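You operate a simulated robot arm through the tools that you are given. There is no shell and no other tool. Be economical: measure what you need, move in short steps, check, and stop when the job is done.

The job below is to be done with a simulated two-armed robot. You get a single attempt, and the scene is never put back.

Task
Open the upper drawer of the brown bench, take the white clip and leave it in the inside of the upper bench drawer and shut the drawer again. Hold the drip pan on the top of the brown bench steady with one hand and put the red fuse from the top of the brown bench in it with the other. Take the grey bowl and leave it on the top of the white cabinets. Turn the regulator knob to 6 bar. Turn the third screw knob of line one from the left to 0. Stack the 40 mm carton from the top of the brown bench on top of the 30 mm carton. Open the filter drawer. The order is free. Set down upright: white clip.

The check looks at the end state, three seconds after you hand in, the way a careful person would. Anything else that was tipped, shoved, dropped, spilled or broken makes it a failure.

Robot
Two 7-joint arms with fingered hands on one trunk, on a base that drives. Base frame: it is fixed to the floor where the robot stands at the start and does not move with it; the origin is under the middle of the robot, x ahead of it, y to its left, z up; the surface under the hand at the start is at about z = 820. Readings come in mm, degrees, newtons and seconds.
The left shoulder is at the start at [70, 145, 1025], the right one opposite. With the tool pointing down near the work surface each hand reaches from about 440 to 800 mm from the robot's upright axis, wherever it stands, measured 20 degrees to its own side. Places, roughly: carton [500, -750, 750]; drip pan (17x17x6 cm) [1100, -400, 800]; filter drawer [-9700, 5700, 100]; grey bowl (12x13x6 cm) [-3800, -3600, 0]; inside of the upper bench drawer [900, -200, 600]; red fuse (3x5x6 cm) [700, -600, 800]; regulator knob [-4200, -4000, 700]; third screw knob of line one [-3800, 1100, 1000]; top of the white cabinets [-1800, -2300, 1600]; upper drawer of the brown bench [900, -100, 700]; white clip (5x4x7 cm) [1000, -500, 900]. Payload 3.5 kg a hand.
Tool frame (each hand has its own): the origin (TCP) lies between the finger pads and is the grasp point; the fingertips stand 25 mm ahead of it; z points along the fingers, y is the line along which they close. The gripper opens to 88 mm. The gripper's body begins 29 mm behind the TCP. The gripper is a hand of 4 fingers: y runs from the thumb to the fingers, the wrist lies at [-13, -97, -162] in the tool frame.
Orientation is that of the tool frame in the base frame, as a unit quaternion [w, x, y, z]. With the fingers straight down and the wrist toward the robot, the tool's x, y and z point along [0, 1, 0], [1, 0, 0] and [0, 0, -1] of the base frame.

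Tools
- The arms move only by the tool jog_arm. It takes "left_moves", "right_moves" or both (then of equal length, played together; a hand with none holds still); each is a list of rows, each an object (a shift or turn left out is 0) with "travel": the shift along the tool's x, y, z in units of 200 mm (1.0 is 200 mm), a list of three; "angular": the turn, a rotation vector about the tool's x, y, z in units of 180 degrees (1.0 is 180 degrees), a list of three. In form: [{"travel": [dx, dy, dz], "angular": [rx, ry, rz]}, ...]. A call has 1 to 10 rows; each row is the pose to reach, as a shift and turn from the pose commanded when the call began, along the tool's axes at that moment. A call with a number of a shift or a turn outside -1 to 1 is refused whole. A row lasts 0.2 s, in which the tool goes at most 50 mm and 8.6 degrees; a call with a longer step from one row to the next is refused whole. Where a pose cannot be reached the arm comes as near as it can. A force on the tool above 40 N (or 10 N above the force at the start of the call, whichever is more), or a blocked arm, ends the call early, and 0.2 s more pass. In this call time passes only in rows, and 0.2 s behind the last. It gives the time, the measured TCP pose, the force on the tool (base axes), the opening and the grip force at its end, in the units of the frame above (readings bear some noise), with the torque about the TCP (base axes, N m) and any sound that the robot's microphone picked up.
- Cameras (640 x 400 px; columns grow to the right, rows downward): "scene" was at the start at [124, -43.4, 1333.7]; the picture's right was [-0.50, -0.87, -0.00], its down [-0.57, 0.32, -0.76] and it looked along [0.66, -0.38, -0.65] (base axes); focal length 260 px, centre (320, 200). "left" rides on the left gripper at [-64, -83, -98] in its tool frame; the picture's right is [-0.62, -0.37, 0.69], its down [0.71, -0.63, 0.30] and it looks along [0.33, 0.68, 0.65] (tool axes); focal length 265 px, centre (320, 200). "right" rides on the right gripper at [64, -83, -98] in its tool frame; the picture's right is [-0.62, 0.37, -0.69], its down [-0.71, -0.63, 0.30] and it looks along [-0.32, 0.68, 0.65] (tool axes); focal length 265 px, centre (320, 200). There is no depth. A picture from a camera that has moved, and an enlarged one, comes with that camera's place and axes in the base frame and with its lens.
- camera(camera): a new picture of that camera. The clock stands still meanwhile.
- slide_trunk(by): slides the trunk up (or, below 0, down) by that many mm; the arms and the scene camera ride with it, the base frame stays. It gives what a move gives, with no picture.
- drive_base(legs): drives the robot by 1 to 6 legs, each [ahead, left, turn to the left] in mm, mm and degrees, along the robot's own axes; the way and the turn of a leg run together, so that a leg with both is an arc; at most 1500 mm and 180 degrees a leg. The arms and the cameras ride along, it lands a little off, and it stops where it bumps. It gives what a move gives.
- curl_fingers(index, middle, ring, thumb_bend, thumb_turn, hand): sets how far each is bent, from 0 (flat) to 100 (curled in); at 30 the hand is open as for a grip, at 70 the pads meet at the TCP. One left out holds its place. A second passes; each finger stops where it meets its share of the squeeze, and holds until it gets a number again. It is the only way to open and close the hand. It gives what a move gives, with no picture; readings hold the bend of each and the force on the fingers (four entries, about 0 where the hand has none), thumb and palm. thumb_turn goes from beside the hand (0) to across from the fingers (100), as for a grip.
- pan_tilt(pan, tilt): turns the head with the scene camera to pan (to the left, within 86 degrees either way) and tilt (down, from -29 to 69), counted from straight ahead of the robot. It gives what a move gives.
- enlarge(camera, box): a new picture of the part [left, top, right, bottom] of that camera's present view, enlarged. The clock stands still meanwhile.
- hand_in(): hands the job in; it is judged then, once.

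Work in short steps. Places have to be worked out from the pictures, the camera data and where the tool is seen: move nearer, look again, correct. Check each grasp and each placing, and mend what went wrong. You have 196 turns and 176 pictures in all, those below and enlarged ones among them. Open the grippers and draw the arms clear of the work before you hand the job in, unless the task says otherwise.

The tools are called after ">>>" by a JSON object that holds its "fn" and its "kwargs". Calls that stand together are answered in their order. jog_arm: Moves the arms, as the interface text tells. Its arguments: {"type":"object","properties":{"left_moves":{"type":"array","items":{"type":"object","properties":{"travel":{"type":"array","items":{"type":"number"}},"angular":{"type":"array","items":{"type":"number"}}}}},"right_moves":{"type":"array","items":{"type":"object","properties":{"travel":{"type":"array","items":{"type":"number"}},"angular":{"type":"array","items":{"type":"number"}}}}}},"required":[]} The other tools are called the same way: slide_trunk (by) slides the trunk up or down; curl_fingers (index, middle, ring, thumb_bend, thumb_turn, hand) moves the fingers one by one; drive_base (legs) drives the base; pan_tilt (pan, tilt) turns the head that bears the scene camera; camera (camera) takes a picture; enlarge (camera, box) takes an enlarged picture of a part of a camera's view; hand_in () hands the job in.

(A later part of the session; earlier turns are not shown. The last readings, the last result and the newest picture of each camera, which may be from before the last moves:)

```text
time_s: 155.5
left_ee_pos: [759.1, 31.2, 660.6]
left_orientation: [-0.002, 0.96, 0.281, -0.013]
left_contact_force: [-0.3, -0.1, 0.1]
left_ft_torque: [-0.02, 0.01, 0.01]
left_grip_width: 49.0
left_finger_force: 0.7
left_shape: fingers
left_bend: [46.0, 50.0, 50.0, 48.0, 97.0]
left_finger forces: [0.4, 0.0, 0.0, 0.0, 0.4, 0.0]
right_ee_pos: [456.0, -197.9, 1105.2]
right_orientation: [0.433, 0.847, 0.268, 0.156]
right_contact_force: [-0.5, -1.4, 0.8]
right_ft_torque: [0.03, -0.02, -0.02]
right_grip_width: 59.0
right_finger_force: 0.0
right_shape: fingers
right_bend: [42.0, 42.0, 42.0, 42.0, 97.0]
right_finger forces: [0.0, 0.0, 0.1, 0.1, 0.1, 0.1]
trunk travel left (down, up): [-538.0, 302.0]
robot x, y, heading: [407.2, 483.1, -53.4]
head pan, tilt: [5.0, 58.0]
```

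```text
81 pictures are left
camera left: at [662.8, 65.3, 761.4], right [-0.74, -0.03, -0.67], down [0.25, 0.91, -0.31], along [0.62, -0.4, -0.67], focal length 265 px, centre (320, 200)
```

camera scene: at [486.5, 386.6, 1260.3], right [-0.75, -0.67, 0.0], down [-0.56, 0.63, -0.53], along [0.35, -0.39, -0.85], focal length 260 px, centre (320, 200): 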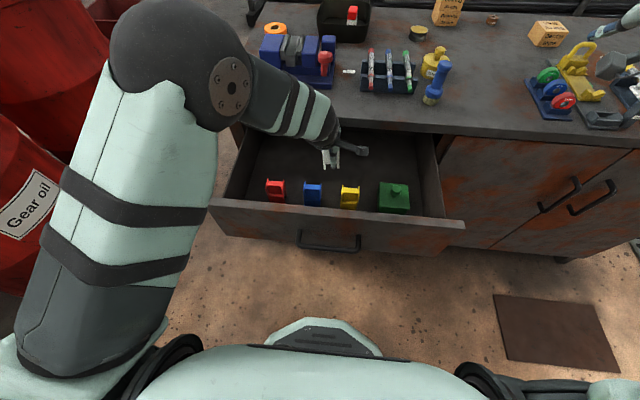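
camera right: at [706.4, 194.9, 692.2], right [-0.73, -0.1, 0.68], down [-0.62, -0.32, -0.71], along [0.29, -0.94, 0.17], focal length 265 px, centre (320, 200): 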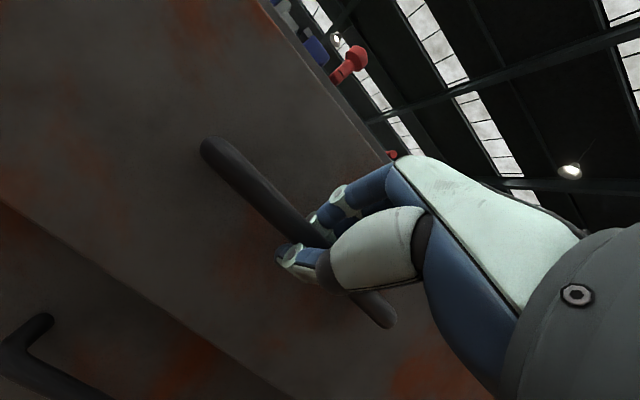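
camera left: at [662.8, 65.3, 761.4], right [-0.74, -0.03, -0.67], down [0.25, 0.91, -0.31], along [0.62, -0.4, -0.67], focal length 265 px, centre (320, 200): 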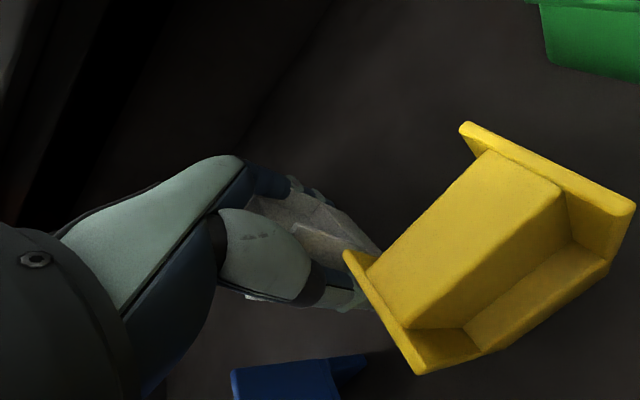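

Nearly free; I open a touch more and rise straight up.

>>> {"fn": "curl_fingers", "kwargs": {"hand": "left", "index": 42, "middle": 45, "ring": 45, "thumb_bend": 45}}

>>> {"fn": "jog_arm", "kwargs": {"left_moves": [{"travel": [0, 0, -0.08]}, {"travel": [0, 0, -0.2]}, {"travel": [0, 0, -0.4]}, {"travel": [0, 0, -0.6]}, {"travel": [0, 0, -0.8]}, {"travel": [0, 0, -1]}]}}

>>> {"fn": "jog_arm", "kwargs": {"left_moves": [{"travel": [0, -0.05, -0.2]}, {"travel": [0, -0.2, -0.35]}, {"travel": [0, -0.4, -0.45]}, {"travel": [0, -0.6, -0.5]}]}}

>>> {"fn": "camera", "kwargs": {"camera": "left"}}

>>> {"fn": "camera", "kwargs": {"camera": "scene"}}

```text
time_s: 156.5
left_ee_pos: [758.1, 29.8, 660.1]
left_orientation: [-0.001, 0.959, 0.282, -0.014]
left_contact_force: [-1.0, -0.2, -0.7]
left_ft_torque: [0.03, 0.0, 0.05]
left_grip_width: 55.3
left_finger_force: 0.0
left_shape: fingers
left_bend: [42.0, 45.0, 45.0, 45.0, 97.0]
left_finger forces: [0.0, 0.0, 0.0, 0.1, 0.1, 0.0]
right_ee_pos: [457.3, -196.5, 1106.4]
right_orientation: [0.433, 0.847, 0.267, 0.154]
right_contact_force: [0.2, 0.1, 0.3]
right_ft_torque: [-0.03, 0.0, -0.01]
right_grip_width: 58.8
right_finger_force: 0.1
right_shape: fingers
right_bend: [42.0, 42.0, 42.0, 42.0, 97.0]
right_finger forces: [0.0, 0.1, 0.0, 0.0, 0.1, 0.0]
trunk travel left (down, up): [-538.0, 302.0]
robot x, y, heading: [410.4, 480.2, -53.2]
head pan, tilt: [5.0, 58.0]
```

```text
time_s: 157.9
left_ee_pos: [763.9, 30.7, 861.4]
left_orientation: [-0.001, 0.96, 0.281, -0.013]
left_contact_force: [-0.8, 0.1, -0.4]
left_ft_torque: [0.01, 0.01, -0.01]
left_grip_width: 55.4
left_finger_force: 0.1
left_shape: fingers
left_bend: [42.0, 45.0, 45.0, 45.0, 97.0]
left_finger forces: [0.1, 0.0, 0.0, 0.1, 0.0, 0.0]
right_ee_pos: [455.2, -195.8, 1105.7]
right_orientation: [0.433, 0.846, 0.267, 0.155]
right_contact_force: [0.5, 0.1, -0.4]
right_ft_torque: [0.0, -0.01, -0.02]
right_grip_width: 58.4
right_finger_force: 0.2
right_shape: fingers
right_bend: [42.0, 42.0, 42.0, 42.0, 97.0]
right_finger forces: [0.0, 0.1, 0.1, 0.0, 0.0, 0.0]
trunk travel left (down, up): [-538.0, 302.0]
robot x, y, heading: [410.8, 479.5, -53.4]
head pan, tilt: [5.0, 58.0]
```

```text
time_s: 158.9
left_ee_pos: [703.8, 133.9, 961.2]
left_orientation: [-0.001, 0.96, 0.28, -0.013]
left_contact_force: [0.3, 0.5, 0.0]
left_ft_torque: [0.0, -0.05, -0.02]
left_grip_width: 55.5
left_finger_force: 0.1
left_shape: fingers
left_bend: [42.0, 45.0, 45.0, 45.0, 97.0]
left_finger forces: [0.0, 0.0, 0.1, 0.0, 0.0, 0.0]
right_ee_pos: [456.7, -195.1, 1106.1]
right_orientation: [0.434, 0.847, 0.266, 0.154]
right_contact_force: [0.2, 0.8, 0.9]
right_ft_torque: [-0.01, -0.01, 0.01]
right_grip_width: 58.7
right_finger_force: 0.1
right_shape: fingers
right_bend: [42.0, 42.0, 42.0, 42.0, 97.0]
right_finger forces: [0.0, 0.0, 0.0, 0.1, 0.0, 0.0]
trunk travel left (down, up): [-538.0, 302.0]
robot x, y, heading: [412.5, 483.7, -53.2]
head pan, tilt: [5.0, 58.0]
```

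```text
80 pictures are left
camera left: at [607.8, 168.8, 1062.1], right [-0.74, -0.03, -0.67], down [0.25, 0.91, -0.32], along [0.62, -0.41, -0.67], focal length 265 px, centre (320, 200)
```

left: 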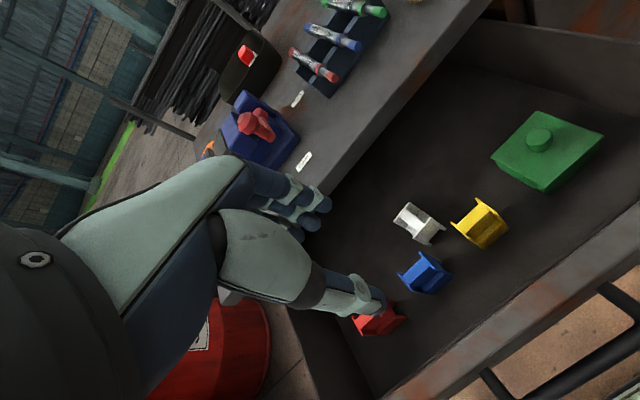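

```text
79 pictures are left
camera scene: at [485.7, 389.5, 1260.5], right [-0.75, -0.67, 0.0], down [-0.56, 0.63, -0.53], along [0.35, -0.4, -0.85], focal length 260 px, centre (320, 200)
```

scene: 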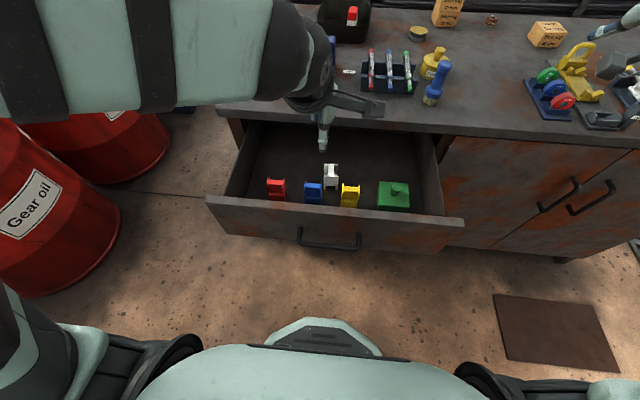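

The white clip stands upright in the drawer. To shut it I drive back, close the left hand, lower it in front of the handle centre, and then push by driving forward.

>>> {"fn": "drive_base", "kwargs": {"legs": [[-330, 0, 0]]}}

>>> {"fn": "curl_fingers", "kwargs": {"hand": "left", "index": 72, "middle": 72, "ring": 72, "thumb_bend": 70}}

>>> {"fn": "jog_arm", "kwargs": {"left_moves": [{"travel": [-0.05, 0, 0.2]}, {"travel": [-0.1, 0, 0.4]}, {"travel": [-0.15, 0, 0.6]}, {"travel": [-0.15, 0, 0.8]}, {"travel": [-0.15, 0, 1]}]}}

>>> {"fn": "jog_arm", "kwargs": {"left_moves": [{"travel": [0, 0, 0.2]}, {"travel": [0, 0, 0.26]}]}}

>>> {"fn": "camera", "kwargs": {"camera": "scene"}}

>>> {"fn": "camera", "kwargs": {"camera": "left"}}

```text
time_s: 161.1
left_ee_pos: [504.1, 398.9, 960.6]
left_orientation: [-0.002, 0.96, 0.28, -0.013]
left_contact_force: [-0.4, -0.7, 1.0]
left_ft_torque: [0.0, -0.01, 0.0]
left_grip_width: 55.8
left_finger_force: 0.1
left_shape: fingers
left_bend: [42.0, 45.0, 45.0, 45.0, 97.0]
left_finger forces: [0.1, 0.1, 0.0, 0.1, 0.1, 0.0]
right_ee_pos: [256.2, 69.8, 1104.7]
right_orientation: [0.433, 0.847, 0.266, 0.155]
right_contact_force: [0.0, 0.6, -0.4]
right_ft_torque: [-0.01, 0.01, 0.01]
right_grip_width: 58.9
right_finger_force: 0.0
right_shape: fingers
right_bend: [42.0, 42.0, 42.0, 42.0, 97.0]
right_finger forces: [0.0, 0.0, 0.1, 0.0, 0.0, 0.1]
trunk travel left (down, up): [-538.0, 302.0]
robot x, y, heading: [214.2, 746.1, -53.5]
head pan, tilt: [5.0, 58.0]
```

```text
time_s: 162.1
left_ee_pos: [504.3, 398.4, 959.7]
left_orientation: [-0.001, 0.96, 0.28, -0.013]
left_contact_force: [-0.4, -0.6, -0.8]
left_ft_torque: [0.02, 0.03, 0.02]
left_grip_width: 0.0
left_finger_force: 0.0
left_shape: fingers
left_bend: [72.0, 72.0, 72.0, 70.0, 97.0]
left_finger forces: [0.0, 0.0, 0.1, 0.0, 0.1, 0.1]
right_ee_pos: [256.1, 70.3, 1104.6]
right_orientation: [0.433, 0.847, 0.265, 0.155]
right_contact_force: [0.6, 0.9, -0.8]
right_ft_torque: [-0.01, -0.01, 0.02]
right_grip_width: 58.7
right_finger_force: 0.1
right_shape: fingers
right_bend: [42.0, 42.0, 42.0, 42.0, 97.0]
right_finger forces: [0.0, 0.0, 0.0, 0.1, 0.0, 0.1]
trunk travel left (down, up): [-538.0, 302.0]
robot x, y, heading: [210.3, 748.5, -53.2]
head pan, tilt: [5.0, 58.0]
```

```text
time_s: 163.3
left_ee_pos: [475.4, 379.9, 765.8]
left_orientation: [0.003, 0.959, 0.282, -0.02]
left_contact_force: [-0.3, 0.0, -1.1]
left_ft_torque: [-0.03, 0.02, 0.0]
left_grip_width: 0.1
left_finger_force: 0.0
left_shape: fingers
left_bend: [72.0, 72.0, 72.0, 69.0, 97.0]
left_finger forces: [0.1, 0.1, 0.0, 0.0, 0.1, 0.1]
right_ee_pos: [256.4, 70.0, 1105.2]
right_orientation: [0.434, 0.847, 0.265, 0.154]
right_contact_force: [-0.1, 0.7, -0.1]
right_ft_torque: [0.01, 0.0, -0.02]
right_grip_width: 58.7
right_finger_force: 0.0
right_shape: fingers
right_bend: [42.0, 42.0, 42.0, 42.0, 97.0]
right_finger forces: [0.0, 0.0, 0.1, 0.0, 0.1, 0.0]
trunk travel left (down, up): [-538.0, 302.0]
robot x, y, heading: [211.2, 745.5, -53.1]
head pan, tilt: [5.0, 58.0]
```

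```text
time_s: 163.9
left_ee_pos: [477.4, 378.3, 717.9]
left_orientation: [0.005, 0.955, 0.295, -0.03]
left_contact_force: [-0.1, 0.2, 0.3]
left_ft_torque: [-0.02, -0.01, -0.01]
left_grip_width: 0.0
left_finger_force: 0.0
left_shape: fingers
left_bend: [72.0, 72.0, 72.0, 69.0, 97.0]
left_finger forces: [0.1, 0.1, 0.1, 0.1, 0.0, 0.0]
right_ee_pos: [256.5, 70.5, 1105.5]
right_orientation: [0.435, 0.847, 0.265, 0.154]
right_contact_force: [0.1, -0.8, 0.2]
right_ft_torque: [-0.01, -0.01, 0.01]
right_grip_width: 58.6
right_finger_force: 0.1
right_shape: fingers
right_bend: [42.0, 42.0, 42.0, 42.0, 97.0]
right_finger forces: [0.1, 0.0, 0.0, 0.0, 0.1, 0.0]
trunk travel left (down, up): [-538.0, 302.0]
robot x, y, heading: [210.9, 750.3, -53.2]
head pan, tilt: [5.0, 58.0]
```

```text
78 pictures are left
camera scene: at [286.1, 655.5, 1260.5], right [-0.75, -0.66, 0.0], down [-0.56, 0.63, -0.53], along [0.35, -0.4, -0.85], focal length 260 px, centre (320, 200)
```

scene: 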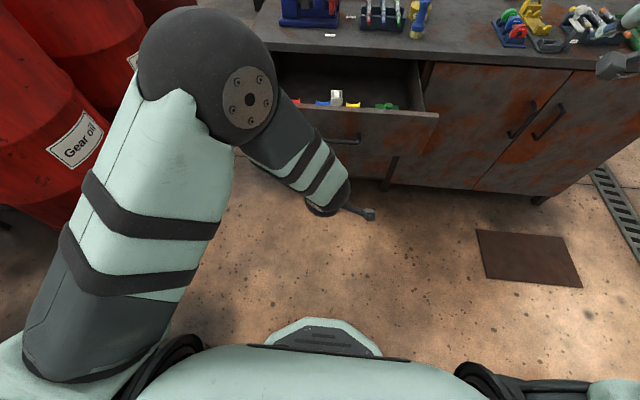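

```text
77 pictures are left
camera left: at [383.7, 412.0, 820.2], right [-0.76, -0.06, -0.65], down [0.22, 0.91, -0.34], along [0.62, -0.4, -0.68], focal length 265 px, centre (320, 200)
```

left: 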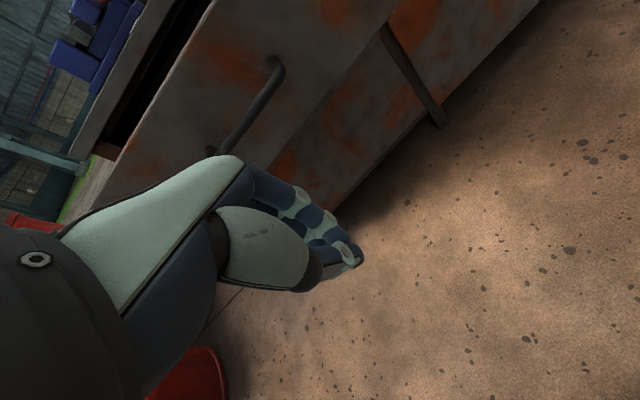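

The fist is in front of the handle at s≈609, z≈718. I push by driving ahead 400 mm and check.

>>> {"fn": "drive_base", "kwargs": {"legs": [[400, 0, 0]]}}

>>> {"fn": "camera", "kwargs": {"camera": "left"}}

>>> {"fn": "camera", "kwargs": {"camera": "scene"}}

```text
time_s: 166.4
left_ee_pos: [714.7, 54.6, 713.5]
left_orientation: [0.001, 0.956, 0.293, -0.029]
left_contact_force: [-0.9, 1.2, 3.1]
left_ft_torque: [0.04, -0.07, 0.0]
left_grip_width: 0.0
left_finger_force: 1.8
left_shape: fingers
left_bend: [72.0, 73.0, 72.0, 69.0, 97.0]
left_finger forces: [0.0, 3.4, 0.1, 0.1, 0.0, 0.1]
right_ee_pos: [492.5, -254.1, 1105.6]
right_orientation: [0.434, 0.848, 0.263, 0.153]
right_contact_force: [0.3, 0.3, -0.3]
right_ft_torque: [0.04, -0.05, -0.01]
right_grip_width: 58.6
right_finger_force: 0.1
right_shape: fingers
right_bend: [42.0, 42.0, 42.0, 42.0, 97.0]
right_finger forces: [0.0, 0.0, 0.1, 0.0, 0.0, 0.0]
trunk travel left (down, up): [-538.0, 302.0]
robot x, y, heading: [451.7, 422.9, -53.6]
head pan, tilt: [5.0, 58.0]
```

```text
76 pictures are left
camera left: at [622.0, 87.8, 816.8], right [-0.76, -0.05, -0.65], down [0.22, 0.92, -0.33], along [0.61, -0.4, -0.68], focal length 265 px, centre (320, 200)
```

left: 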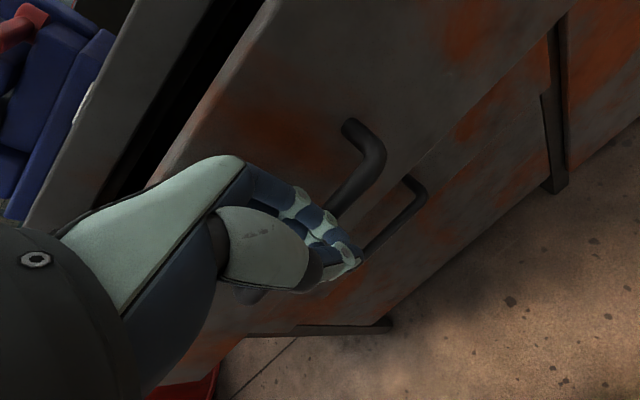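

```text
75 pictures are left
camera scene: at [525.7, 330.1, 1260.1], right [-0.75, -0.66, 0.0], down [-0.56, 0.64, -0.53], along [0.35, -0.4, -0.85], focal length 260 px, centre (320, 200)
```

scene: 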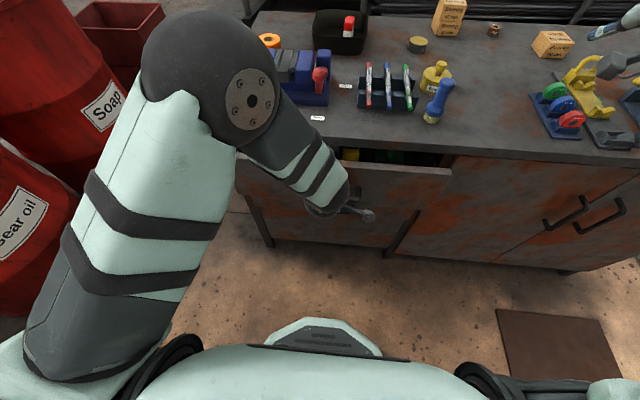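

Drawer has moved most of the way. Push another 55 mm.

>>> {"fn": "drive_base", "kwargs": {"legs": [[55, 0, 0]]}}

>>> {"fn": "camera", "kwargs": {"camera": "left"}}

>>> {"fn": "enlarge", "kwargs": {"camera": "scene", "box": [220, 110, 500, 285]}}

```text
time_s: 167.4
left_ee_pos: [748.9, 8.6, 714.6]
left_orientation: [0.0, 0.955, 0.294, -0.031]
left_contact_force: [-0.8, -0.2, -0.3]
left_ft_torque: [0.01, -0.04, 0.0]
left_grip_width: 0.0
left_finger_force: 0.0
left_shape: fingers
left_bend: [72.0, 72.0, 72.0, 69.0, 97.0]
left_finger forces: [0.0, 0.1, 0.1, 0.0, 0.0, 0.0]
right_ee_pos: [524.4, -299.6, 1105.4]
right_orientation: [0.434, 0.848, 0.263, 0.153]
right_contact_force: [0.0, 0.6, -0.2]
right_ft_torque: [0.0, 0.03, 0.01]
right_grip_width: 59.0
right_finger_force: 0.0
right_shape: fingers
right_bend: [42.0, 42.0, 42.0, 42.0, 97.0]
right_finger forces: [0.1, 0.0, 0.0, 0.0, 0.0, 0.0]
trunk travel left (down, up): [-538.0, 302.0]
robot x, y, heading: [484.5, 379.9, -53.6]
head pan, tilt: [5.0, 58.0]
```

```text
74 pictures are left
camera left: at [655.5, 42.5, 817.6], right [-0.76, -0.05, -0.65], down [0.22, 0.92, -0.33], along [0.61, -0.39, -0.69], focal length 265 px, centre (320, 200)
```

left: 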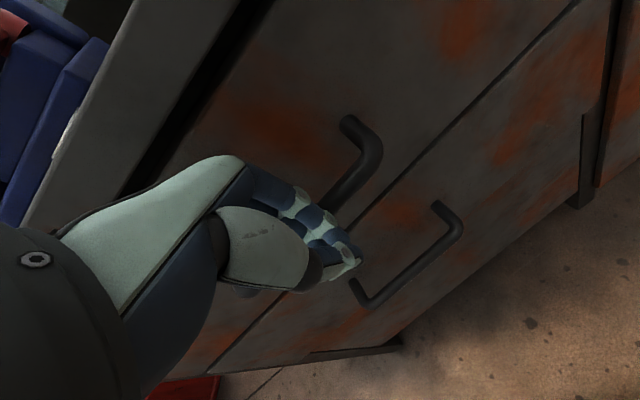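

```text
2.29 times, centred on (360, 198) of scene
camera zoom: at [558.4, 285.2, 1260.2], right [-0.75, -0.66, 0.0], down [-0.56, 0.64, -0.53], along [0.35, -0.4, -0.85], focal length 595 px, centre (229, 206)
```

zoom: 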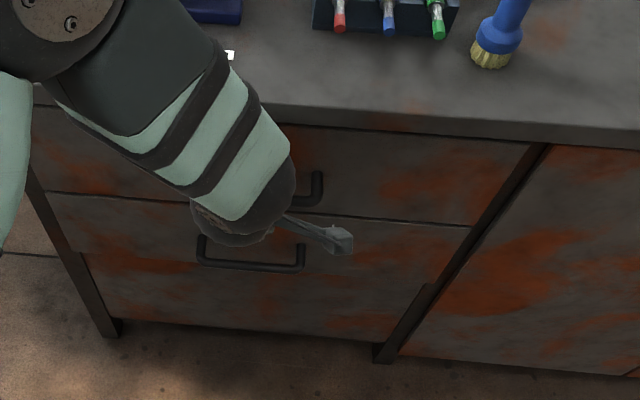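

It looks closed (force zero, perhaps glided). I press lightly with the arm to make sure it is seated.

>>> {"fn": "jog_arm", "kwargs": {"left_moves": [{"travel": [0, 0.03, 0]}, {"travel": [0, 0.06, 0]}, {"travel": [0, 0.09, 0]}, {"travel": [0, 0.12, 0]}, {"travel": [0, 0.15, 0]}]}}

>>> {"fn": "camera", "kwargs": {"camera": "left"}}

```text
time_s: 168.6
left_ee_pos: [762.1, -11.4, 716.3]
left_orientation: [0.001, 0.956, 0.292, -0.03]
left_contact_force: [-14.4, 17.1, 19.2]
left_ft_torque: [0.34, 0.03, 0.16]
left_grip_width: 0.3
left_finger_force: 17.4
left_shape: fingers
left_bend: [73.0, 74.0, 74.0, 66.0, 97.0]
left_finger forces: [17.2, 11.0, 6.6, 0.0, 0.1, 0.0]
right_ee_pos: [520.7, -294.2, 1109.8]
right_orientation: [0.437, 0.846, 0.263, 0.154]
right_contact_force: [0.3, -0.5, -0.2]
right_ft_torque: [0.01, 0.0, 0.02]
right_grip_width: 58.7
right_finger_force: 0.1
right_shape: fingers
right_bend: [42.0, 42.0, 42.0, 42.0, 97.0]
right_finger forces: [0.1, 0.0, 0.0, 0.0, 0.1, 0.0]
trunk travel left (down, up): [-538.0, 302.0]
robot x, y, heading: [482.7, 380.0, -53.9]
head pan, tilt: [5.0, 58.0]
```

```text
72 pictures are left
camera left: at [668.6, 21.8, 819.5], right [-0.76, -0.06, -0.65], down [0.22, 0.92, -0.34], along [0.61, -0.4, -0.68], focal length 265 px, centre (320, 200)
```

left: 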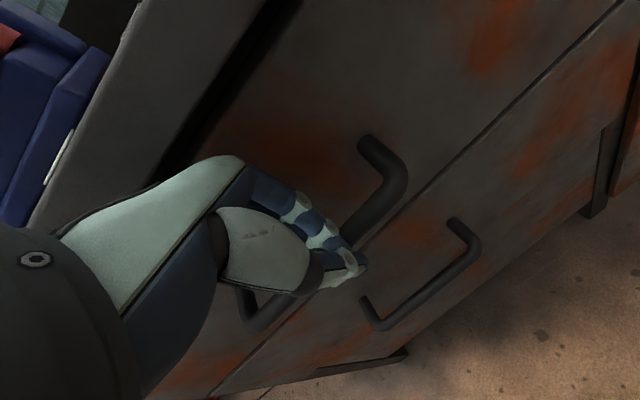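

Drawer is firmly shut. The bench work is done; I retract the left hand, back away and turn toward the regulator/bowl area to see the way.

>>> {"fn": "jog_arm", "kwargs": {"left_moves": [{"travel": [0, -0.2, 0]}, {"travel": [0, -0.4, 0]}, {"travel": [0, -0.5, -0.15]}, {"travel": [0, -0.5, -0.35]}, {"travel": [0, -0.5, -0.55]}, {"travel": [0, -0.5, -0.75]}, {"travel": [0, -0.5, -0.95]}]}}

>>> {"fn": "drive_base", "kwargs": {"legs": [[-350, 0, 0], [0, 0, -88]]}}

>>> {"fn": "pan_tilt", "kwargs": {"pan": 0, "tilt": 18}}

>>> {"fn": "camera", "kwargs": {"camera": "scene"}}

```text
time_s: 170.2
left_ee_pos: [721.2, 70.8, 905.6]
left_orientation: [-0.001, 0.955, 0.294, -0.031]
left_contact_force: [0.7, -0.1, 0.3]
left_ft_torque: [0.0, 0.01, 0.0]
left_grip_width: 0.0
left_finger_force: 0.1
left_shape: fingers
left_bend: [72.0, 72.0, 72.0, 69.0, 97.0]
left_finger forces: [0.0, 0.1, 0.0, 0.0, 0.1, 0.0]
right_ee_pos: [525.2, -298.8, 1105.3]
right_orientation: [0.434, 0.848, 0.264, 0.154]
right_contact_force: [0.2, -0.5, 0.1]
right_ft_torque: [0.0, 0.02, 0.0]
right_grip_width: 58.7
right_finger_force: 0.1
right_shape: fingers
right_bend: [42.0, 42.0, 42.0, 42.0, 97.0]
right_finger forces: [0.0, 0.0, 0.1, 0.0, 0.0, 0.0]
trunk travel left (down, up): [-538.0, 302.0]
robot x, y, heading: [484.3, 379.1, -54.1]
head pan, tilt: [5.0, 58.0]
```

```text
time_s: 176.2
left_ee_pos: [-30.2, 418.7, 905.7]
left_orientation: [-0.022, 0.887, -0.46, -0.023]
left_contact_force: [-0.6, 0.3, -0.8]
left_ft_torque: [0.01, -0.01, -0.01]
left_grip_width: 0.0
left_finger_force: 0.1
left_shape: fingers
left_bend: [72.0, 72.0, 72.0, 69.0, 97.0]
left_finger forces: [0.1, 0.0, 0.0, 0.1, 0.0, 0.0]
right_ee_pos: [-403.8, 608.2, 1105.7]
right_orientation: [0.417, 0.789, -0.407, -0.195]
right_contact_force: [0.4, -0.4, -0.6]
right_ft_torque: [0.01, 0.04, 0.0]
right_grip_width: 58.8
right_finger_force: 0.0
right_shape: fingers
right_bend: [42.0, 42.0, 42.0, 42.0, 97.0]
right_finger forces: [0.0, 0.0, 0.1, 0.1, 0.1, 0.0]
trunk travel left (down, up): [-538.0, 302.0]
robot x, y, heading: [273.6, 663.8, -142.6]
head pan, tilt: [5.0, 58.0]
```

```text
time_s: 177.3
left_ee_pos: [-31.6, 419.0, 905.3]
left_orientation: [-0.023, 0.888, -0.459, -0.022]
left_contact_force: [0.7, 0.0, -0.2]
left_ft_torque: [-0.02, 0.0, 0.01]
left_grip_width: 0.0
left_finger_force: 0.1
left_shape: fingers
left_bend: [72.0, 72.0, 72.0, 69.0, 97.0]
left_finger forces: [0.0, 0.0, 0.1, 0.1, 0.0, 0.0]
right_ee_pos: [-402.5, 609.1, 1105.5]
right_orientation: [0.417, 0.789, -0.406, -0.195]
right_contact_force: [-0.1, -0.1, 0.2]
right_ft_torque: [0.01, 0.01, 0.01]
right_grip_width: 58.7
right_finger_force: 0.0
right_shape: fingers
right_bend: [42.0, 42.0, 42.0, 42.0, 97.0]
right_finger forces: [0.0, 0.0, 0.0, 0.0, 0.1, 0.1]
trunk travel left (down, up): [-538.0, 302.0]
robot x, y, heading: [274.5, 662.3, -142.7]
head pan, tilt: [0.0, 18.0]
```

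```text
71 pictures are left
camera scene: at [160.8, 573.7, 1319.4], right [-0.61, 0.8, 0.0], down [0.25, 0.19, -0.95], along [-0.76, -0.58, -0.31], focal length 260 px, centre (320, 200)
```

scene: 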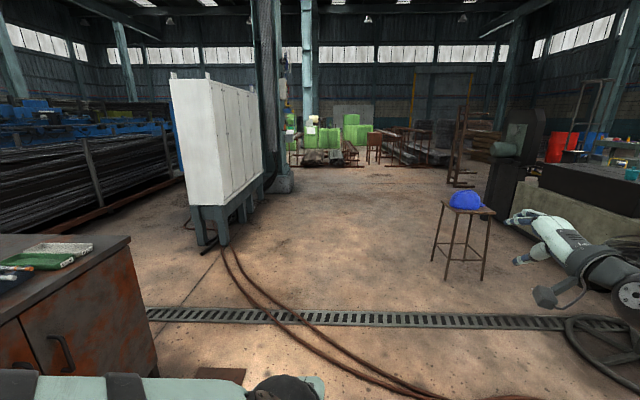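

Clear path between the white cabinets (left) and the stool (right). I drive 3.6 m ahead and look again.

>>> {"fn": "drive_base", "kwargs": {"legs": [[1500, 0, 0], [1500, 0, 0], [600, 0, 0]]}}

>>> {"fn": "pan_tilt", "kwargs": {"pan": 30, "tilt": 20}}

>>> {"fn": "camera", "kwargs": {"camera": "scene"}}

```text
time_s: 194.8
left_ee_pos: [-2887.1, -1775.6, 905.4]
left_orientation: [-0.022, 0.892, -0.451, -0.023]
left_contact_force: [-0.2, -0.2, 0.3]
left_ft_torque: [0.0, -0.02, -0.01]
left_grip_width: 0.1
left_finger_force: 0.1
left_shape: fingers
left_bend: [72.0, 72.0, 72.0, 69.0, 97.0]
left_finger forces: [0.1, 0.0, 0.1, 0.0, 0.1, 0.0]
right_ee_pos: [-3264.1, -1592.7, 1105.6]
right_orientation: [0.42, 0.794, -0.397, -0.19]
right_contact_force: [0.1, 0.5, 0.6]
right_ft_torque: [-0.02, -0.01, 0.03]
right_grip_width: 58.8
right_finger_force: 0.1
right_shape: fingers
right_bend: [42.0, 42.0, 42.0, 42.0, 97.0]
right_finger forces: [0.0, 0.1, 0.1, 0.0, 0.0, 0.0]
trunk travel left (down, up): [-538.0, 302.0]
robot x, y, heading: [-2590.9, -1525.8, -141.7]
head pan, tilt: [0.0, 18.0]
```

```text
time_s: 195.7
left_ee_pos: [-2887.0, -1775.3, 905.5]
left_orientation: [-0.022, 0.892, -0.45, -0.021]
left_contact_force: [-0.1, 0.3, 0.8]
left_ft_torque: [-0.03, -0.01, 0.04]
left_grip_width: 0.2
left_finger_force: 0.0
left_shape: fingers
left_bend: [72.0, 72.0, 72.0, 69.0, 97.0]
left_finger forces: [0.0, 0.0, 0.0, 0.1, 0.1, 0.0]
right_ee_pos: [-3264.0, -1594.5, 1105.9]
right_orientation: [0.419, 0.793, -0.398, -0.191]
right_contact_force: [-0.4, -0.1, 0.1]
right_ft_torque: [0.02, -0.02, -0.01]
right_grip_width: 58.7
right_finger_force: 0.0
right_shape: fingers
right_bend: [42.0, 42.0, 42.0, 42.0, 97.0]
right_finger forces: [0.0, 0.1, 0.1, 0.0, 0.0, 0.0]
trunk travel left (down, up): [-538.0, 302.0]
robot x, y, heading: [-2586.3, -1527.1, -141.4]
head pan, tilt: [30.0, 20.0]
```

```text
70 pictures are left
camera scene: at [-2660.9, -1644.8, 1316.2], right [-0.93, 0.37, 0.0], down [0.13, 0.32, -0.94], along [-0.35, -0.87, -0.34], focal length 260 px, centre (320, 200)
```

scene: 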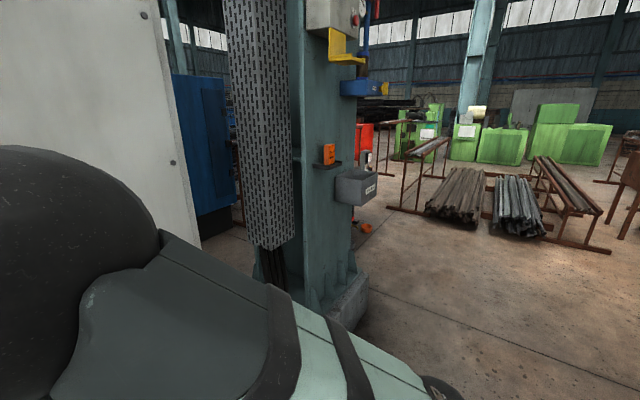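

The regulator should be just beyond the pillar (near (370,165) in view). I drive around the pillar's right side and turn toward it.

>>> {"fn": "drive_base", "kwargs": {"legs": [[1400, 0, 0], [520, 220, 0], [0, 0, 46]]}}

>>> {"fn": "pan_tilt", "kwargs": {"pan": 0, "tilt": 35}}

>>> {"fn": "camera", "kwargs": {"camera": "scene"}}

```text
time_s: 207.6
left_ee_pos: [-3935.5, -3297.1, 905.3]
left_orientation: [-0.011, 0.998, -0.06, -0.029]
left_contact_force: [0.0, 0.0, -1.0]
left_ft_torque: [0.02, 0.01, 0.01]
left_grip_width: 0.2
left_finger_force: 0.0
left_shape: fingers
left_bend: [72.0, 72.0, 72.0, 69.0, 97.0]
left_finger forces: [0.1, 0.0, 0.1, 0.0, 0.1, 0.0]
right_ee_pos: [-4325.2, -3445.8, 1103.5]
right_orientation: [0.461, 0.886, -0.05, -0.008]
right_contact_force: [0.2, 0.2, -0.5]
right_ft_torque: [0.01, -0.04, 0.01]
right_grip_width: 58.8
right_finger_force: 0.0
right_shape: fingers
right_bend: [42.0, 42.0, 42.0, 42.0, 97.0]
right_finger forces: [0.1, 0.0, 0.0, 0.2, 0.0, 0.0]
trunk travel left (down, up): [-538.0, 302.0]
robot x, y, heading: [-3913.3, -2904.7, -94.8]
head pan, tilt: [30.0, 20.0]
```

```text
time_s: 208.5
left_ee_pos: [-3935.8, -3296.8, 905.3]
left_orientation: [-0.011, 0.998, -0.059, -0.03]
left_contact_force: [0.5, -0.5, -0.7]
left_ft_torque: [0.04, 0.03, -0.01]
left_grip_width: 0.0
left_finger_force: 0.1
left_shape: fingers
left_bend: [72.0, 72.0, 72.0, 69.0, 97.0]
left_finger forces: [0.0, 0.0, 0.0, 0.1, 0.0, 0.0]
right_ee_pos: [-4325.2, -3444.6, 1106.1]
right_orientation: [0.46, 0.886, -0.05, -0.008]
right_contact_force: [0.2, -0.1, 0.0]
right_ft_torque: [-0.02, 0.0, 0.0]
right_grip_width: 59.0
right_finger_force: 0.1
right_shape: fingers
right_bend: [42.0, 42.0, 42.0, 42.0, 97.0]
right_finger forces: [0.0, 0.0, 0.0, 0.0, 0.0, 0.1]
trunk travel left (down, up): [-538.0, 302.0]
robot x, y, heading: [-3912.5, -2904.8, -94.8]
head pan, tilt: [0.0, 35.0]
```

```text
69 pictures are left
camera scene: at [-3923.1, -3045.0, 1292.4], right [-1.0, 0.08, 0.0], down [0.05, 0.57, -0.82], along [-0.07, -0.82, -0.57], focal length 260 px, centre (320, 200)
```

scene: 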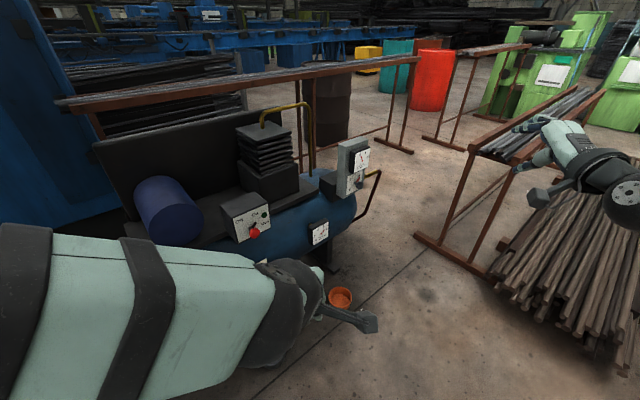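

A compressor with gauges and a control box: the regulator is probably the grey box at (352,165). I move the left arm aside and zoom in.

>>> {"fn": "jog_arm", "kwargs": {"left_moves": [{"travel": [0.2, -0.05, -0.05]}, {"travel": [0.4, -0.1, -0.1]}, {"travel": [0.6, -0.1, -0.1]}, {"travel": [0.8, -0.1, -0.1]}, {"travel": [1.0, -0.1, -0.1]}]}}

>>> {"fn": "camera", "kwargs": {"camera": "scene"}}

>>> {"fn": "enlarge", "kwargs": {"camera": "scene", "box": [300, 130, 400, 260]}}

```text
time_s: 209.7
left_ee_pos: [-3733.3, -3300.8, 913.6]
left_orientation: [-0.012, 0.998, -0.059, -0.029]
left_contact_force: [0.8, -0.9, 0.2]
left_ft_torque: [0.0, -0.01, 0.0]
left_grip_width: 0.3
left_finger_force: 0.1
left_shape: fingers
left_bend: [72.0, 72.0, 72.0, 69.0, 97.0]
left_finger forces: [0.0, 0.0, 0.0, 0.0, 0.0, 0.0]
right_ee_pos: [-4323.5, -3444.8, 1106.1]
right_orientation: [0.46, 0.886, -0.05, -0.009]
right_contact_force: [0.2, -0.2, 0.0]
right_ft_torque: [0.01, 0.0, 0.02]
right_grip_width: 58.9
right_finger_force: 0.1
right_shape: fingers
right_bend: [42.0, 42.0, 42.0, 42.0, 97.0]
right_finger forces: [0.0, 0.0, 0.0, 0.1, 0.0, 0.0]
trunk travel left (down, up): [-538.0, 302.0]
robot x, y, heading: [-3908.8, -2909.4, -94.8]
head pan, tilt: [0.0, 35.0]
```

```text
68 pictures are left
camera scene: at [-3921.1, -3045.1, 1292.3], right [-1.0, 0.08, 0.0], down [0.05, 0.57, -0.82], along [-0.07, -0.82, -0.57], focal length 260 px, centre (320, 200)
```

scene: 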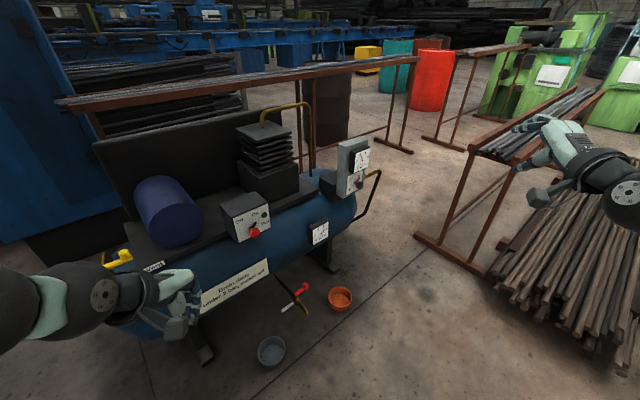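

```text
3.08 times, centred on (350, 195) of scene
camera zoom: at [-3921.1, -3045.1, 1292.3], right [-1.0, 0.08, 0.0], down [0.05, 0.57, -0.82], along [-0.07, -0.82, -0.57], focal length 801 px, centre (228, 215)
```

zoom: 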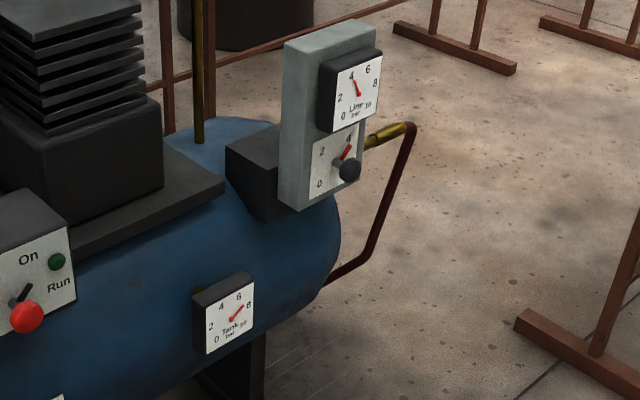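

Found: grey bowl on the floor at ≈(−3740, −3660), regulator panel with black knob at ≈(−4170, −3985, 700), facing about 125°. I drive to stand in front of the panel first.

>>> {"fn": "drive_base", "kwargs": {"legs": [[0, -650, 0], [500, 0, 0], [0, 0, 40]]}}

>>> {"fn": "pan_tilt", "kwargs": {"pan": 0, "tilt": 40}}

>>> {"fn": "camera", "kwargs": {"camera": "scene"}}

>>> {"fn": "enlarge", "kwargs": {"camera": "scene", "box": [270, 130, 370, 230]}}

```text
time_s: 217.8
left_ee_pos: [-4210.6, -3540.7, 914.0]
left_orientation: [0.0, 0.956, 0.293, -0.031]
left_contact_force: [-0.5, 0.0, -0.3]
left_ft_torque: [-0.01, 0.0, 0.04]
left_grip_width: 0.0
left_finger_force: 0.0
left_shape: fingers
left_bend: [72.0, 72.0, 72.0, 69.0, 97.0]
left_finger forces: [0.1, 0.0, 0.0, 0.0, 0.0, 0.0]
right_ee_pos: [-4563.8, -4035.5, 1105.8]
right_orientation: [0.434, 0.848, 0.262, 0.153]
right_contact_force: [0.3, 0.3, -0.1]
right_ft_torque: [0.0, -0.04, 0.0]
right_grip_width: 59.0
right_finger_force: 0.0
right_shape: fingers
right_bend: [42.0, 42.0, 42.0, 42.0, 97.0]
right_finger forces: [0.0, 0.1, 0.0, 0.0, 0.0, 0.0]
trunk travel left (down, up): [-538.0, 302.0]
robot x, y, heading: [-4602.1, -3358.7, -53.7]
head pan, tilt: [0.0, 35.0]
```

```text
time_s: 218.4
left_ee_pos: [-4212.1, -3541.1, 914.4]
left_orientation: [0.0, 0.956, 0.293, -0.031]
left_contact_force: [0.2, -0.3, -0.1]
left_ft_torque: [0.0, -0.01, 0.03]
left_grip_width: 0.0
left_finger_force: 0.1
left_shape: fingers
left_bend: [72.0, 72.0, 72.0, 69.0, 97.0]
left_finger forces: [0.0, 0.1, 0.0, 0.0, 0.0, 0.0]
right_ee_pos: [-4563.9, -4036.0, 1106.5]
right_orientation: [0.435, 0.848, 0.262, 0.153]
right_contact_force: [-0.9, 0.1, 0.0]
right_ft_torque: [-0.01, -0.01, -0.01]
right_grip_width: 58.5
right_finger_force: 0.0
right_shape: fingers
right_bend: [42.0, 42.0, 42.0, 42.0, 97.0]
right_finger forces: [0.0, 0.0, 0.0, 0.0, 0.0, 0.1]
trunk travel left (down, up): [-538.0, 302.0]
robot x, y, heading: [-4601.8, -3356.5, -54.0]
head pan, tilt: [0.0, 40.0]
```

```text
66 pictures are left
camera scene: at [-4522.9, -3468.2, 1284.8], right [-0.81, -0.59, 0.0], down [-0.38, 0.52, -0.77], along [0.45, -0.62, -0.64], focal length 260 px, centre (320, 200)
```

scene: 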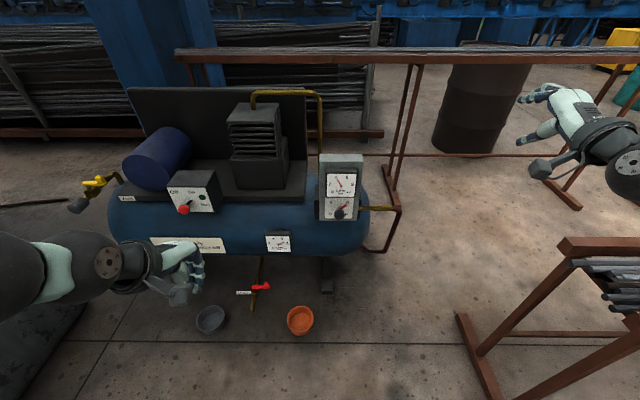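

```text
4.00 times, centred on (320, 180) of scene
camera zoom: at [-4522.9, -3468.2, 1284.8], right [-0.81, -0.59, 0.0], down [-0.38, 0.52, -0.77], along [0.45, -0.62, -0.64], focal length 1041 px, centre (320, 280)
```

zoom: 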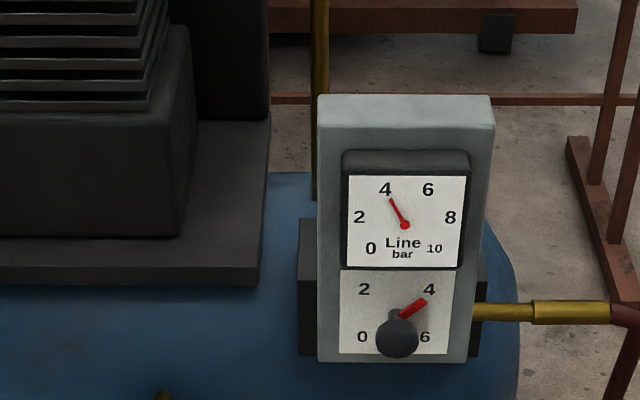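

The panel faces me squarely: pointer at 4, knob ball triangulated at (−4186, −4047, 659). I move 100 mm closer, lower the trunk and start bringing the right hand in front, pitching it horizontal.

>>> {"fn": "drive_base", "kwargs": {"legs": [[100, 0, 0]]}}

>>> {"fn": "slide_trunk", "kwargs": {"by": -200}}

>>> {"fn": "jog_arm", "kwargs": {"right_moves": [{"travel": [0.14, -0.107, 0.09], "angular": [-0.028, 0, 0]}, {"travel": [0.28, -0.214, 0.18], "angular": [-0.056, 0, 0]}, {"travel": [0.42, -0.32, 0.27], "angular": [-0.084, 0, 0]}, {"travel": [0.57, -0.43, 0.36], "angular": [-0.112, 0, 0]}, {"travel": [0.71, -0.535, 0.45], "angular": [-0.14, 0, 0]}, {"travel": [0.85, -0.64, 0.54], "angular": [-0.168, 0, 0]}, {"travel": [1.0, -0.75, 0.63], "angular": [-0.194, 0, 0]}]}}

```text
time_s: 219.6
left_ee_pos: [-4151.9, -3620.8, 913.7]
left_orientation: [-0.001, 0.955, 0.293, -0.031]
left_contact_force: [0.4, -0.1, -0.6]
left_ft_torque: [-0.01, 0.0, 0.0]
left_grip_width: 0.1
left_finger_force: 0.0
left_shape: fingers
left_bend: [72.0, 72.0, 72.0, 69.0, 97.0]
left_finger forces: [0.0, 0.0, 0.0, 0.1, 0.0, 0.0]
right_ee_pos: [-4501.6, -4117.7, 1106.4]
right_orientation: [0.434, 0.848, 0.263, 0.153]
right_contact_force: [0.5, 0.8, -0.4]
right_ft_torque: [-0.01, 0.0, 0.0]
right_grip_width: 58.8
right_finger_force: 0.0
right_shape: fingers
right_bend: [42.0, 42.0, 42.0, 42.0, 97.0]
right_finger forces: [0.0, 0.0, 0.0, 0.0, 0.0, 0.0]
trunk travel left (down, up): [-538.0, 302.0]
robot x, y, heading: [-4540.0, -3436.0, -53.8]
head pan, tilt: [0.0, 40.0]
```

```text
time_s: 221.8
left_ee_pos: [-4150.4, -3620.5, 714.2]
left_orientation: [-0.001, 0.955, 0.294, -0.031]
left_contact_force: [-0.1, 0.2, 0.7]
left_ft_torque: [0.03, -0.01, -0.02]
left_grip_width: 0.0
left_finger_force: 0.0
left_shape: fingers
left_bend: [72.0, 72.0, 72.0, 69.0, 97.0]
left_finger forces: [0.0, 0.0, 0.0, 0.0, 0.0, 0.1]
right_ee_pos: [-4503.0, -4116.6, 905.9]
right_orientation: [0.434, 0.848, 0.263, 0.153]
right_contact_force: [0.4, 0.4, -0.3]
right_ft_torque: [-0.03, -0.04, -0.01]
right_grip_width: 58.7
right_finger_force: 0.1
right_shape: fingers
right_bend: [42.0, 42.0, 42.0, 42.0, 97.0]
right_finger forces: [0.0, 0.0, 0.0, 0.0, 0.0, 0.0]
trunk travel left (down, up): [-338.0, 502.0]
robot x, y, heading: [-4543.4, -3439.9, -53.9]
head pan, tilt: [0.0, 40.0]
```

```text
time_s: 223.3
left_ee_pos: [-4150.4, -3620.8, 713.4]
left_orientation: [0.001, 0.955, 0.294, -0.032]
left_contact_force: [-0.1, 0.1, -0.5]
left_ft_torque: [0.04, 0.0, 0.01]
left_grip_width: 0.1
left_finger_force: 0.0
left_shape: fingers
left_bend: [72.0, 72.0, 72.0, 69.0, 97.0]
left_finger forces: [0.0, 0.1, 0.0, 0.0, 0.0, 0.0]
right_ee_pos: [-4325.1, -4010.0, 715.4]
right_orientation: [0.67, 0.678, 0.205, 0.223]
right_contact_force: [0.3, -0.5, 0.4]
right_ft_torque: [-0.01, 0.01, -0.01]
right_grip_width: 59.1
right_finger_force: 0.2
right_shape: fingers
right_bend: [42.0, 42.0, 42.0, 42.0, 98.0]
right_finger forces: [0.0, 0.0, 0.0, 0.0, 0.0, 0.1]
trunk travel left (down, up): [-338.0, 502.0]
robot x, y, heading: [-4544.7, -3439.9, -53.8]
head pan, tilt: [0.0, 40.0]
```

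Hand is now horizontal, aimed along the panel normal. I shift it onto the knob axis (90 mm left, 58 mm down) while rolling −40°, then look.

>>> {"fn": "jog_arm", "kwargs": {"right_moves": [{"travel": [0.09, -0.058, 0.02], "angular": [0, 0, -0.0445]}, {"travel": [0.18, -0.116, 0.04], "angular": [0, 0, -0.089]}, {"travel": [0.27, -0.174, 0.06], "angular": [0, 0, -0.1335]}, {"travel": [0.36, -0.232, 0.08], "angular": [0, 0, -0.178]}, {"travel": [0.454, -0.29, 0.1], "angular": [0, 0, -0.222]}]}}

>>> {"fn": "camera", "kwargs": {"camera": "right"}}

>>> {"fn": "enlarge", "kwargs": {"camera": "scene", "box": [260, 100, 420, 200]}}

```text
time_s: 224.6
left_ee_pos: [-4149.0, -3621.6, 713.9]
left_orientation: [-0.001, 0.956, 0.293, -0.031]
left_contact_force: [-0.4, 0.1, 0.3]
left_ft_torque: [0.01, 0.0, 0.02]
left_grip_width: 0.0
left_finger_force: 0.1
left_shape: fingers
left_bend: [72.0, 72.0, 72.0, 69.0, 97.0]
left_finger forces: [0.0, 0.0, 0.0, 0.0, 0.1, 0.0]
right_ee_pos: [-4237.1, -3973.4, 662.0]
right_orientation: [0.705, 0.567, 0.425, -0.017]
right_contact_force: [0.0, 0.2, -0.1]
right_ft_torque: [-0.02, 0.0, -0.03]
right_grip_width: 58.8
right_finger_force: 0.0
right_shape: fingers
right_bend: [42.0, 42.0, 42.0, 42.0, 98.0]
right_finger forces: [0.0, 0.0, 0.1, 0.1, 0.0, 0.0]
trunk travel left (down, up): [-338.0, 502.0]
robot x, y, heading: [-4541.4, -3437.1, -53.8]
head pan, tilt: [0.0, 40.0]
```

```text
64 pictures are left
camera right: at [-4295.2, -3894.0, 557.7], right [-0.61, 0.41, 0.68], down [-0.6, -0.8, -0.05], along [0.52, -0.44, 0.73], focal length 265 px, centre (320, 200)
```

right: 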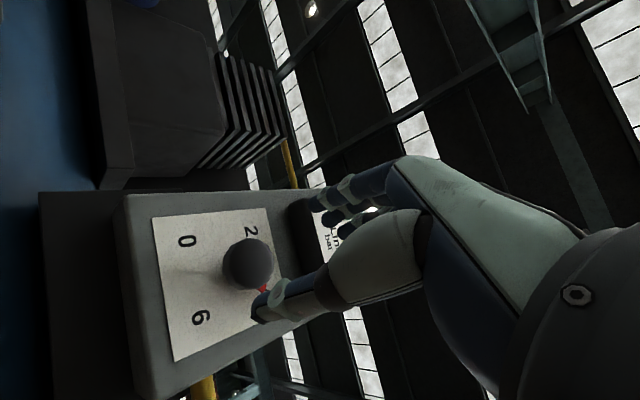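

```text
4.00 times, centred on (340, 150) of scene
camera zoom: at [-4463.0, -3549.2, 1084.8], right [-0.81, -0.59, 0.0], down [-0.38, 0.52, -0.77], along [0.45, -0.62, -0.64], focal length 1041 px, centre (240, 400)
```

zoom: 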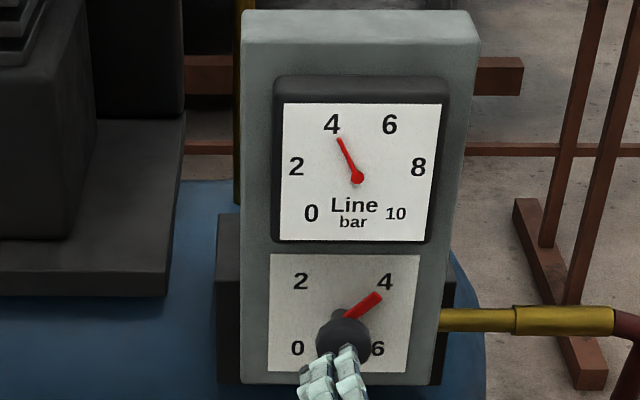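

Knob ball lies on the hand axis ~82 mm ahead. I advance 74 mm, straddling it, and close gently.

>>> {"fn": "jog_arm", "kwargs": {"right_moves": [{"travel": [0, 0.01, 0.15]}, {"travel": [0, 0.01, 0.28]}, {"travel": [0, 0.01, 0.37]}]}}

>>> {"fn": "curl_fingers", "kwargs": {"hand": "right", "index": 65, "middle": 65, "ring": 65, "thumb_bend": 65}}

>>> {"fn": "camera", "kwargs": {"camera": "right"}}

>>> {"fn": "enlarge", "kwargs": {"camera": "scene", "box": [260, 100, 420, 200]}}

```text
time_s: 225.3
left_ee_pos: [-4150.2, -3621.8, 712.7]
left_orientation: [0.0, 0.955, 0.294, -0.031]
left_contact_force: [-1.0, 0.0, 0.1]
left_ft_torque: [0.01, -0.01, -0.03]
left_grip_width: 0.0
left_finger_force: 0.2
left_shape: fingers
left_bend: [72.0, 72.0, 72.0, 69.0, 97.0]
left_finger forces: [0.0, 0.0, 0.1, 0.0, 0.0, 0.1]
right_ee_pos: [-4195.2, -4032.6, 664.0]
right_orientation: [0.705, 0.567, 0.425, -0.017]
right_contact_force: [-0.4, 0.2, 0.6]
right_ft_torque: [0.01, -0.02, -0.01]
right_grip_width: 59.2
right_finger_force: 0.1
right_shape: fingers
right_bend: [42.0, 42.0, 42.0, 42.0, 98.0]
right_finger forces: [0.1, 0.0, 0.0, 0.0, 0.1, 0.0]
trunk travel left (down, up): [-338.0, 502.0]
robot x, y, heading: [-4544.0, -3438.2, -53.7]
head pan, tilt: [0.0, 40.0]
```

```text
time_s: 226.3
left_ee_pos: [-4150.8, -3620.3, 713.8]
left_orientation: [0.0, 0.955, 0.295, -0.031]
left_contact_force: [-0.6, 0.2, 0.2]
left_ft_torque: [-0.01, 0.0, -0.03]
left_grip_width: 0.1
left_finger_force: 0.1
left_shape: fingers
left_bend: [72.0, 72.0, 72.0, 69.0, 97.0]
left_finger forces: [0.0, 0.1, 0.0, 0.0, 0.0, 0.0]
right_ee_pos: [-4194.3, -4032.2, 664.7]
right_orientation: [0.705, 0.568, 0.424, -0.018]
right_contact_force: [3.3, -2.3, 1.4]
right_ft_torque: [0.03, 0.01, 0.0]
right_grip_width: 27.0
right_finger_force: 6.9
right_shape: fingers
right_bend: [57.0, 62.0, 65.0, 58.0, 97.0]
right_finger forces: [6.0, 2.5, 0.0, 0.0, 5.3, 0.1]
trunk travel left (down, up): [-338.0, 502.0]
robot x, y, heading: [-4544.3, -3443.4, -54.0]
head pan, tilt: [0.0, 40.0]
```

```text
62 pictures are left
camera right: at [-4252.1, -3953.4, 560.5], right [-0.61, 0.41, 0.68], down [-0.6, -0.8, -0.06], along [0.52, -0.44, 0.74], focal length 265 px, centre (320, 200)
```

right: 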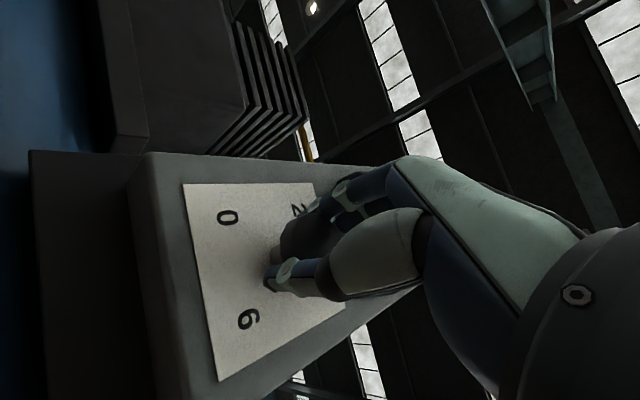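

```text
4.00 times, centred on (340, 150) of scene
camera zoom: at [-4462.9, -3549.3, 1084.8], right [-0.81, -0.59, 0.0], down [-0.38, 0.52, -0.77], along [0.45, -0.62, -0.64], focal length 1041 px, centre (240, 400)
```

zoom: 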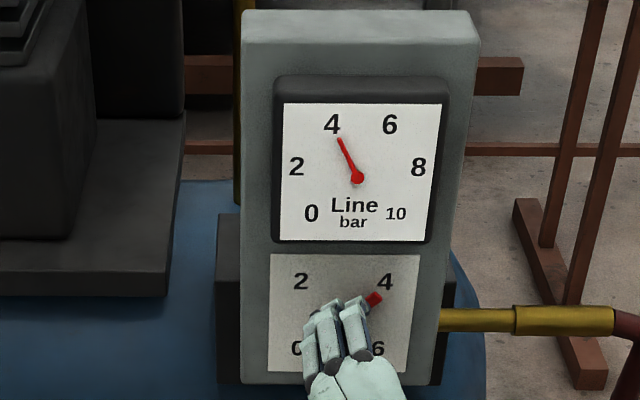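

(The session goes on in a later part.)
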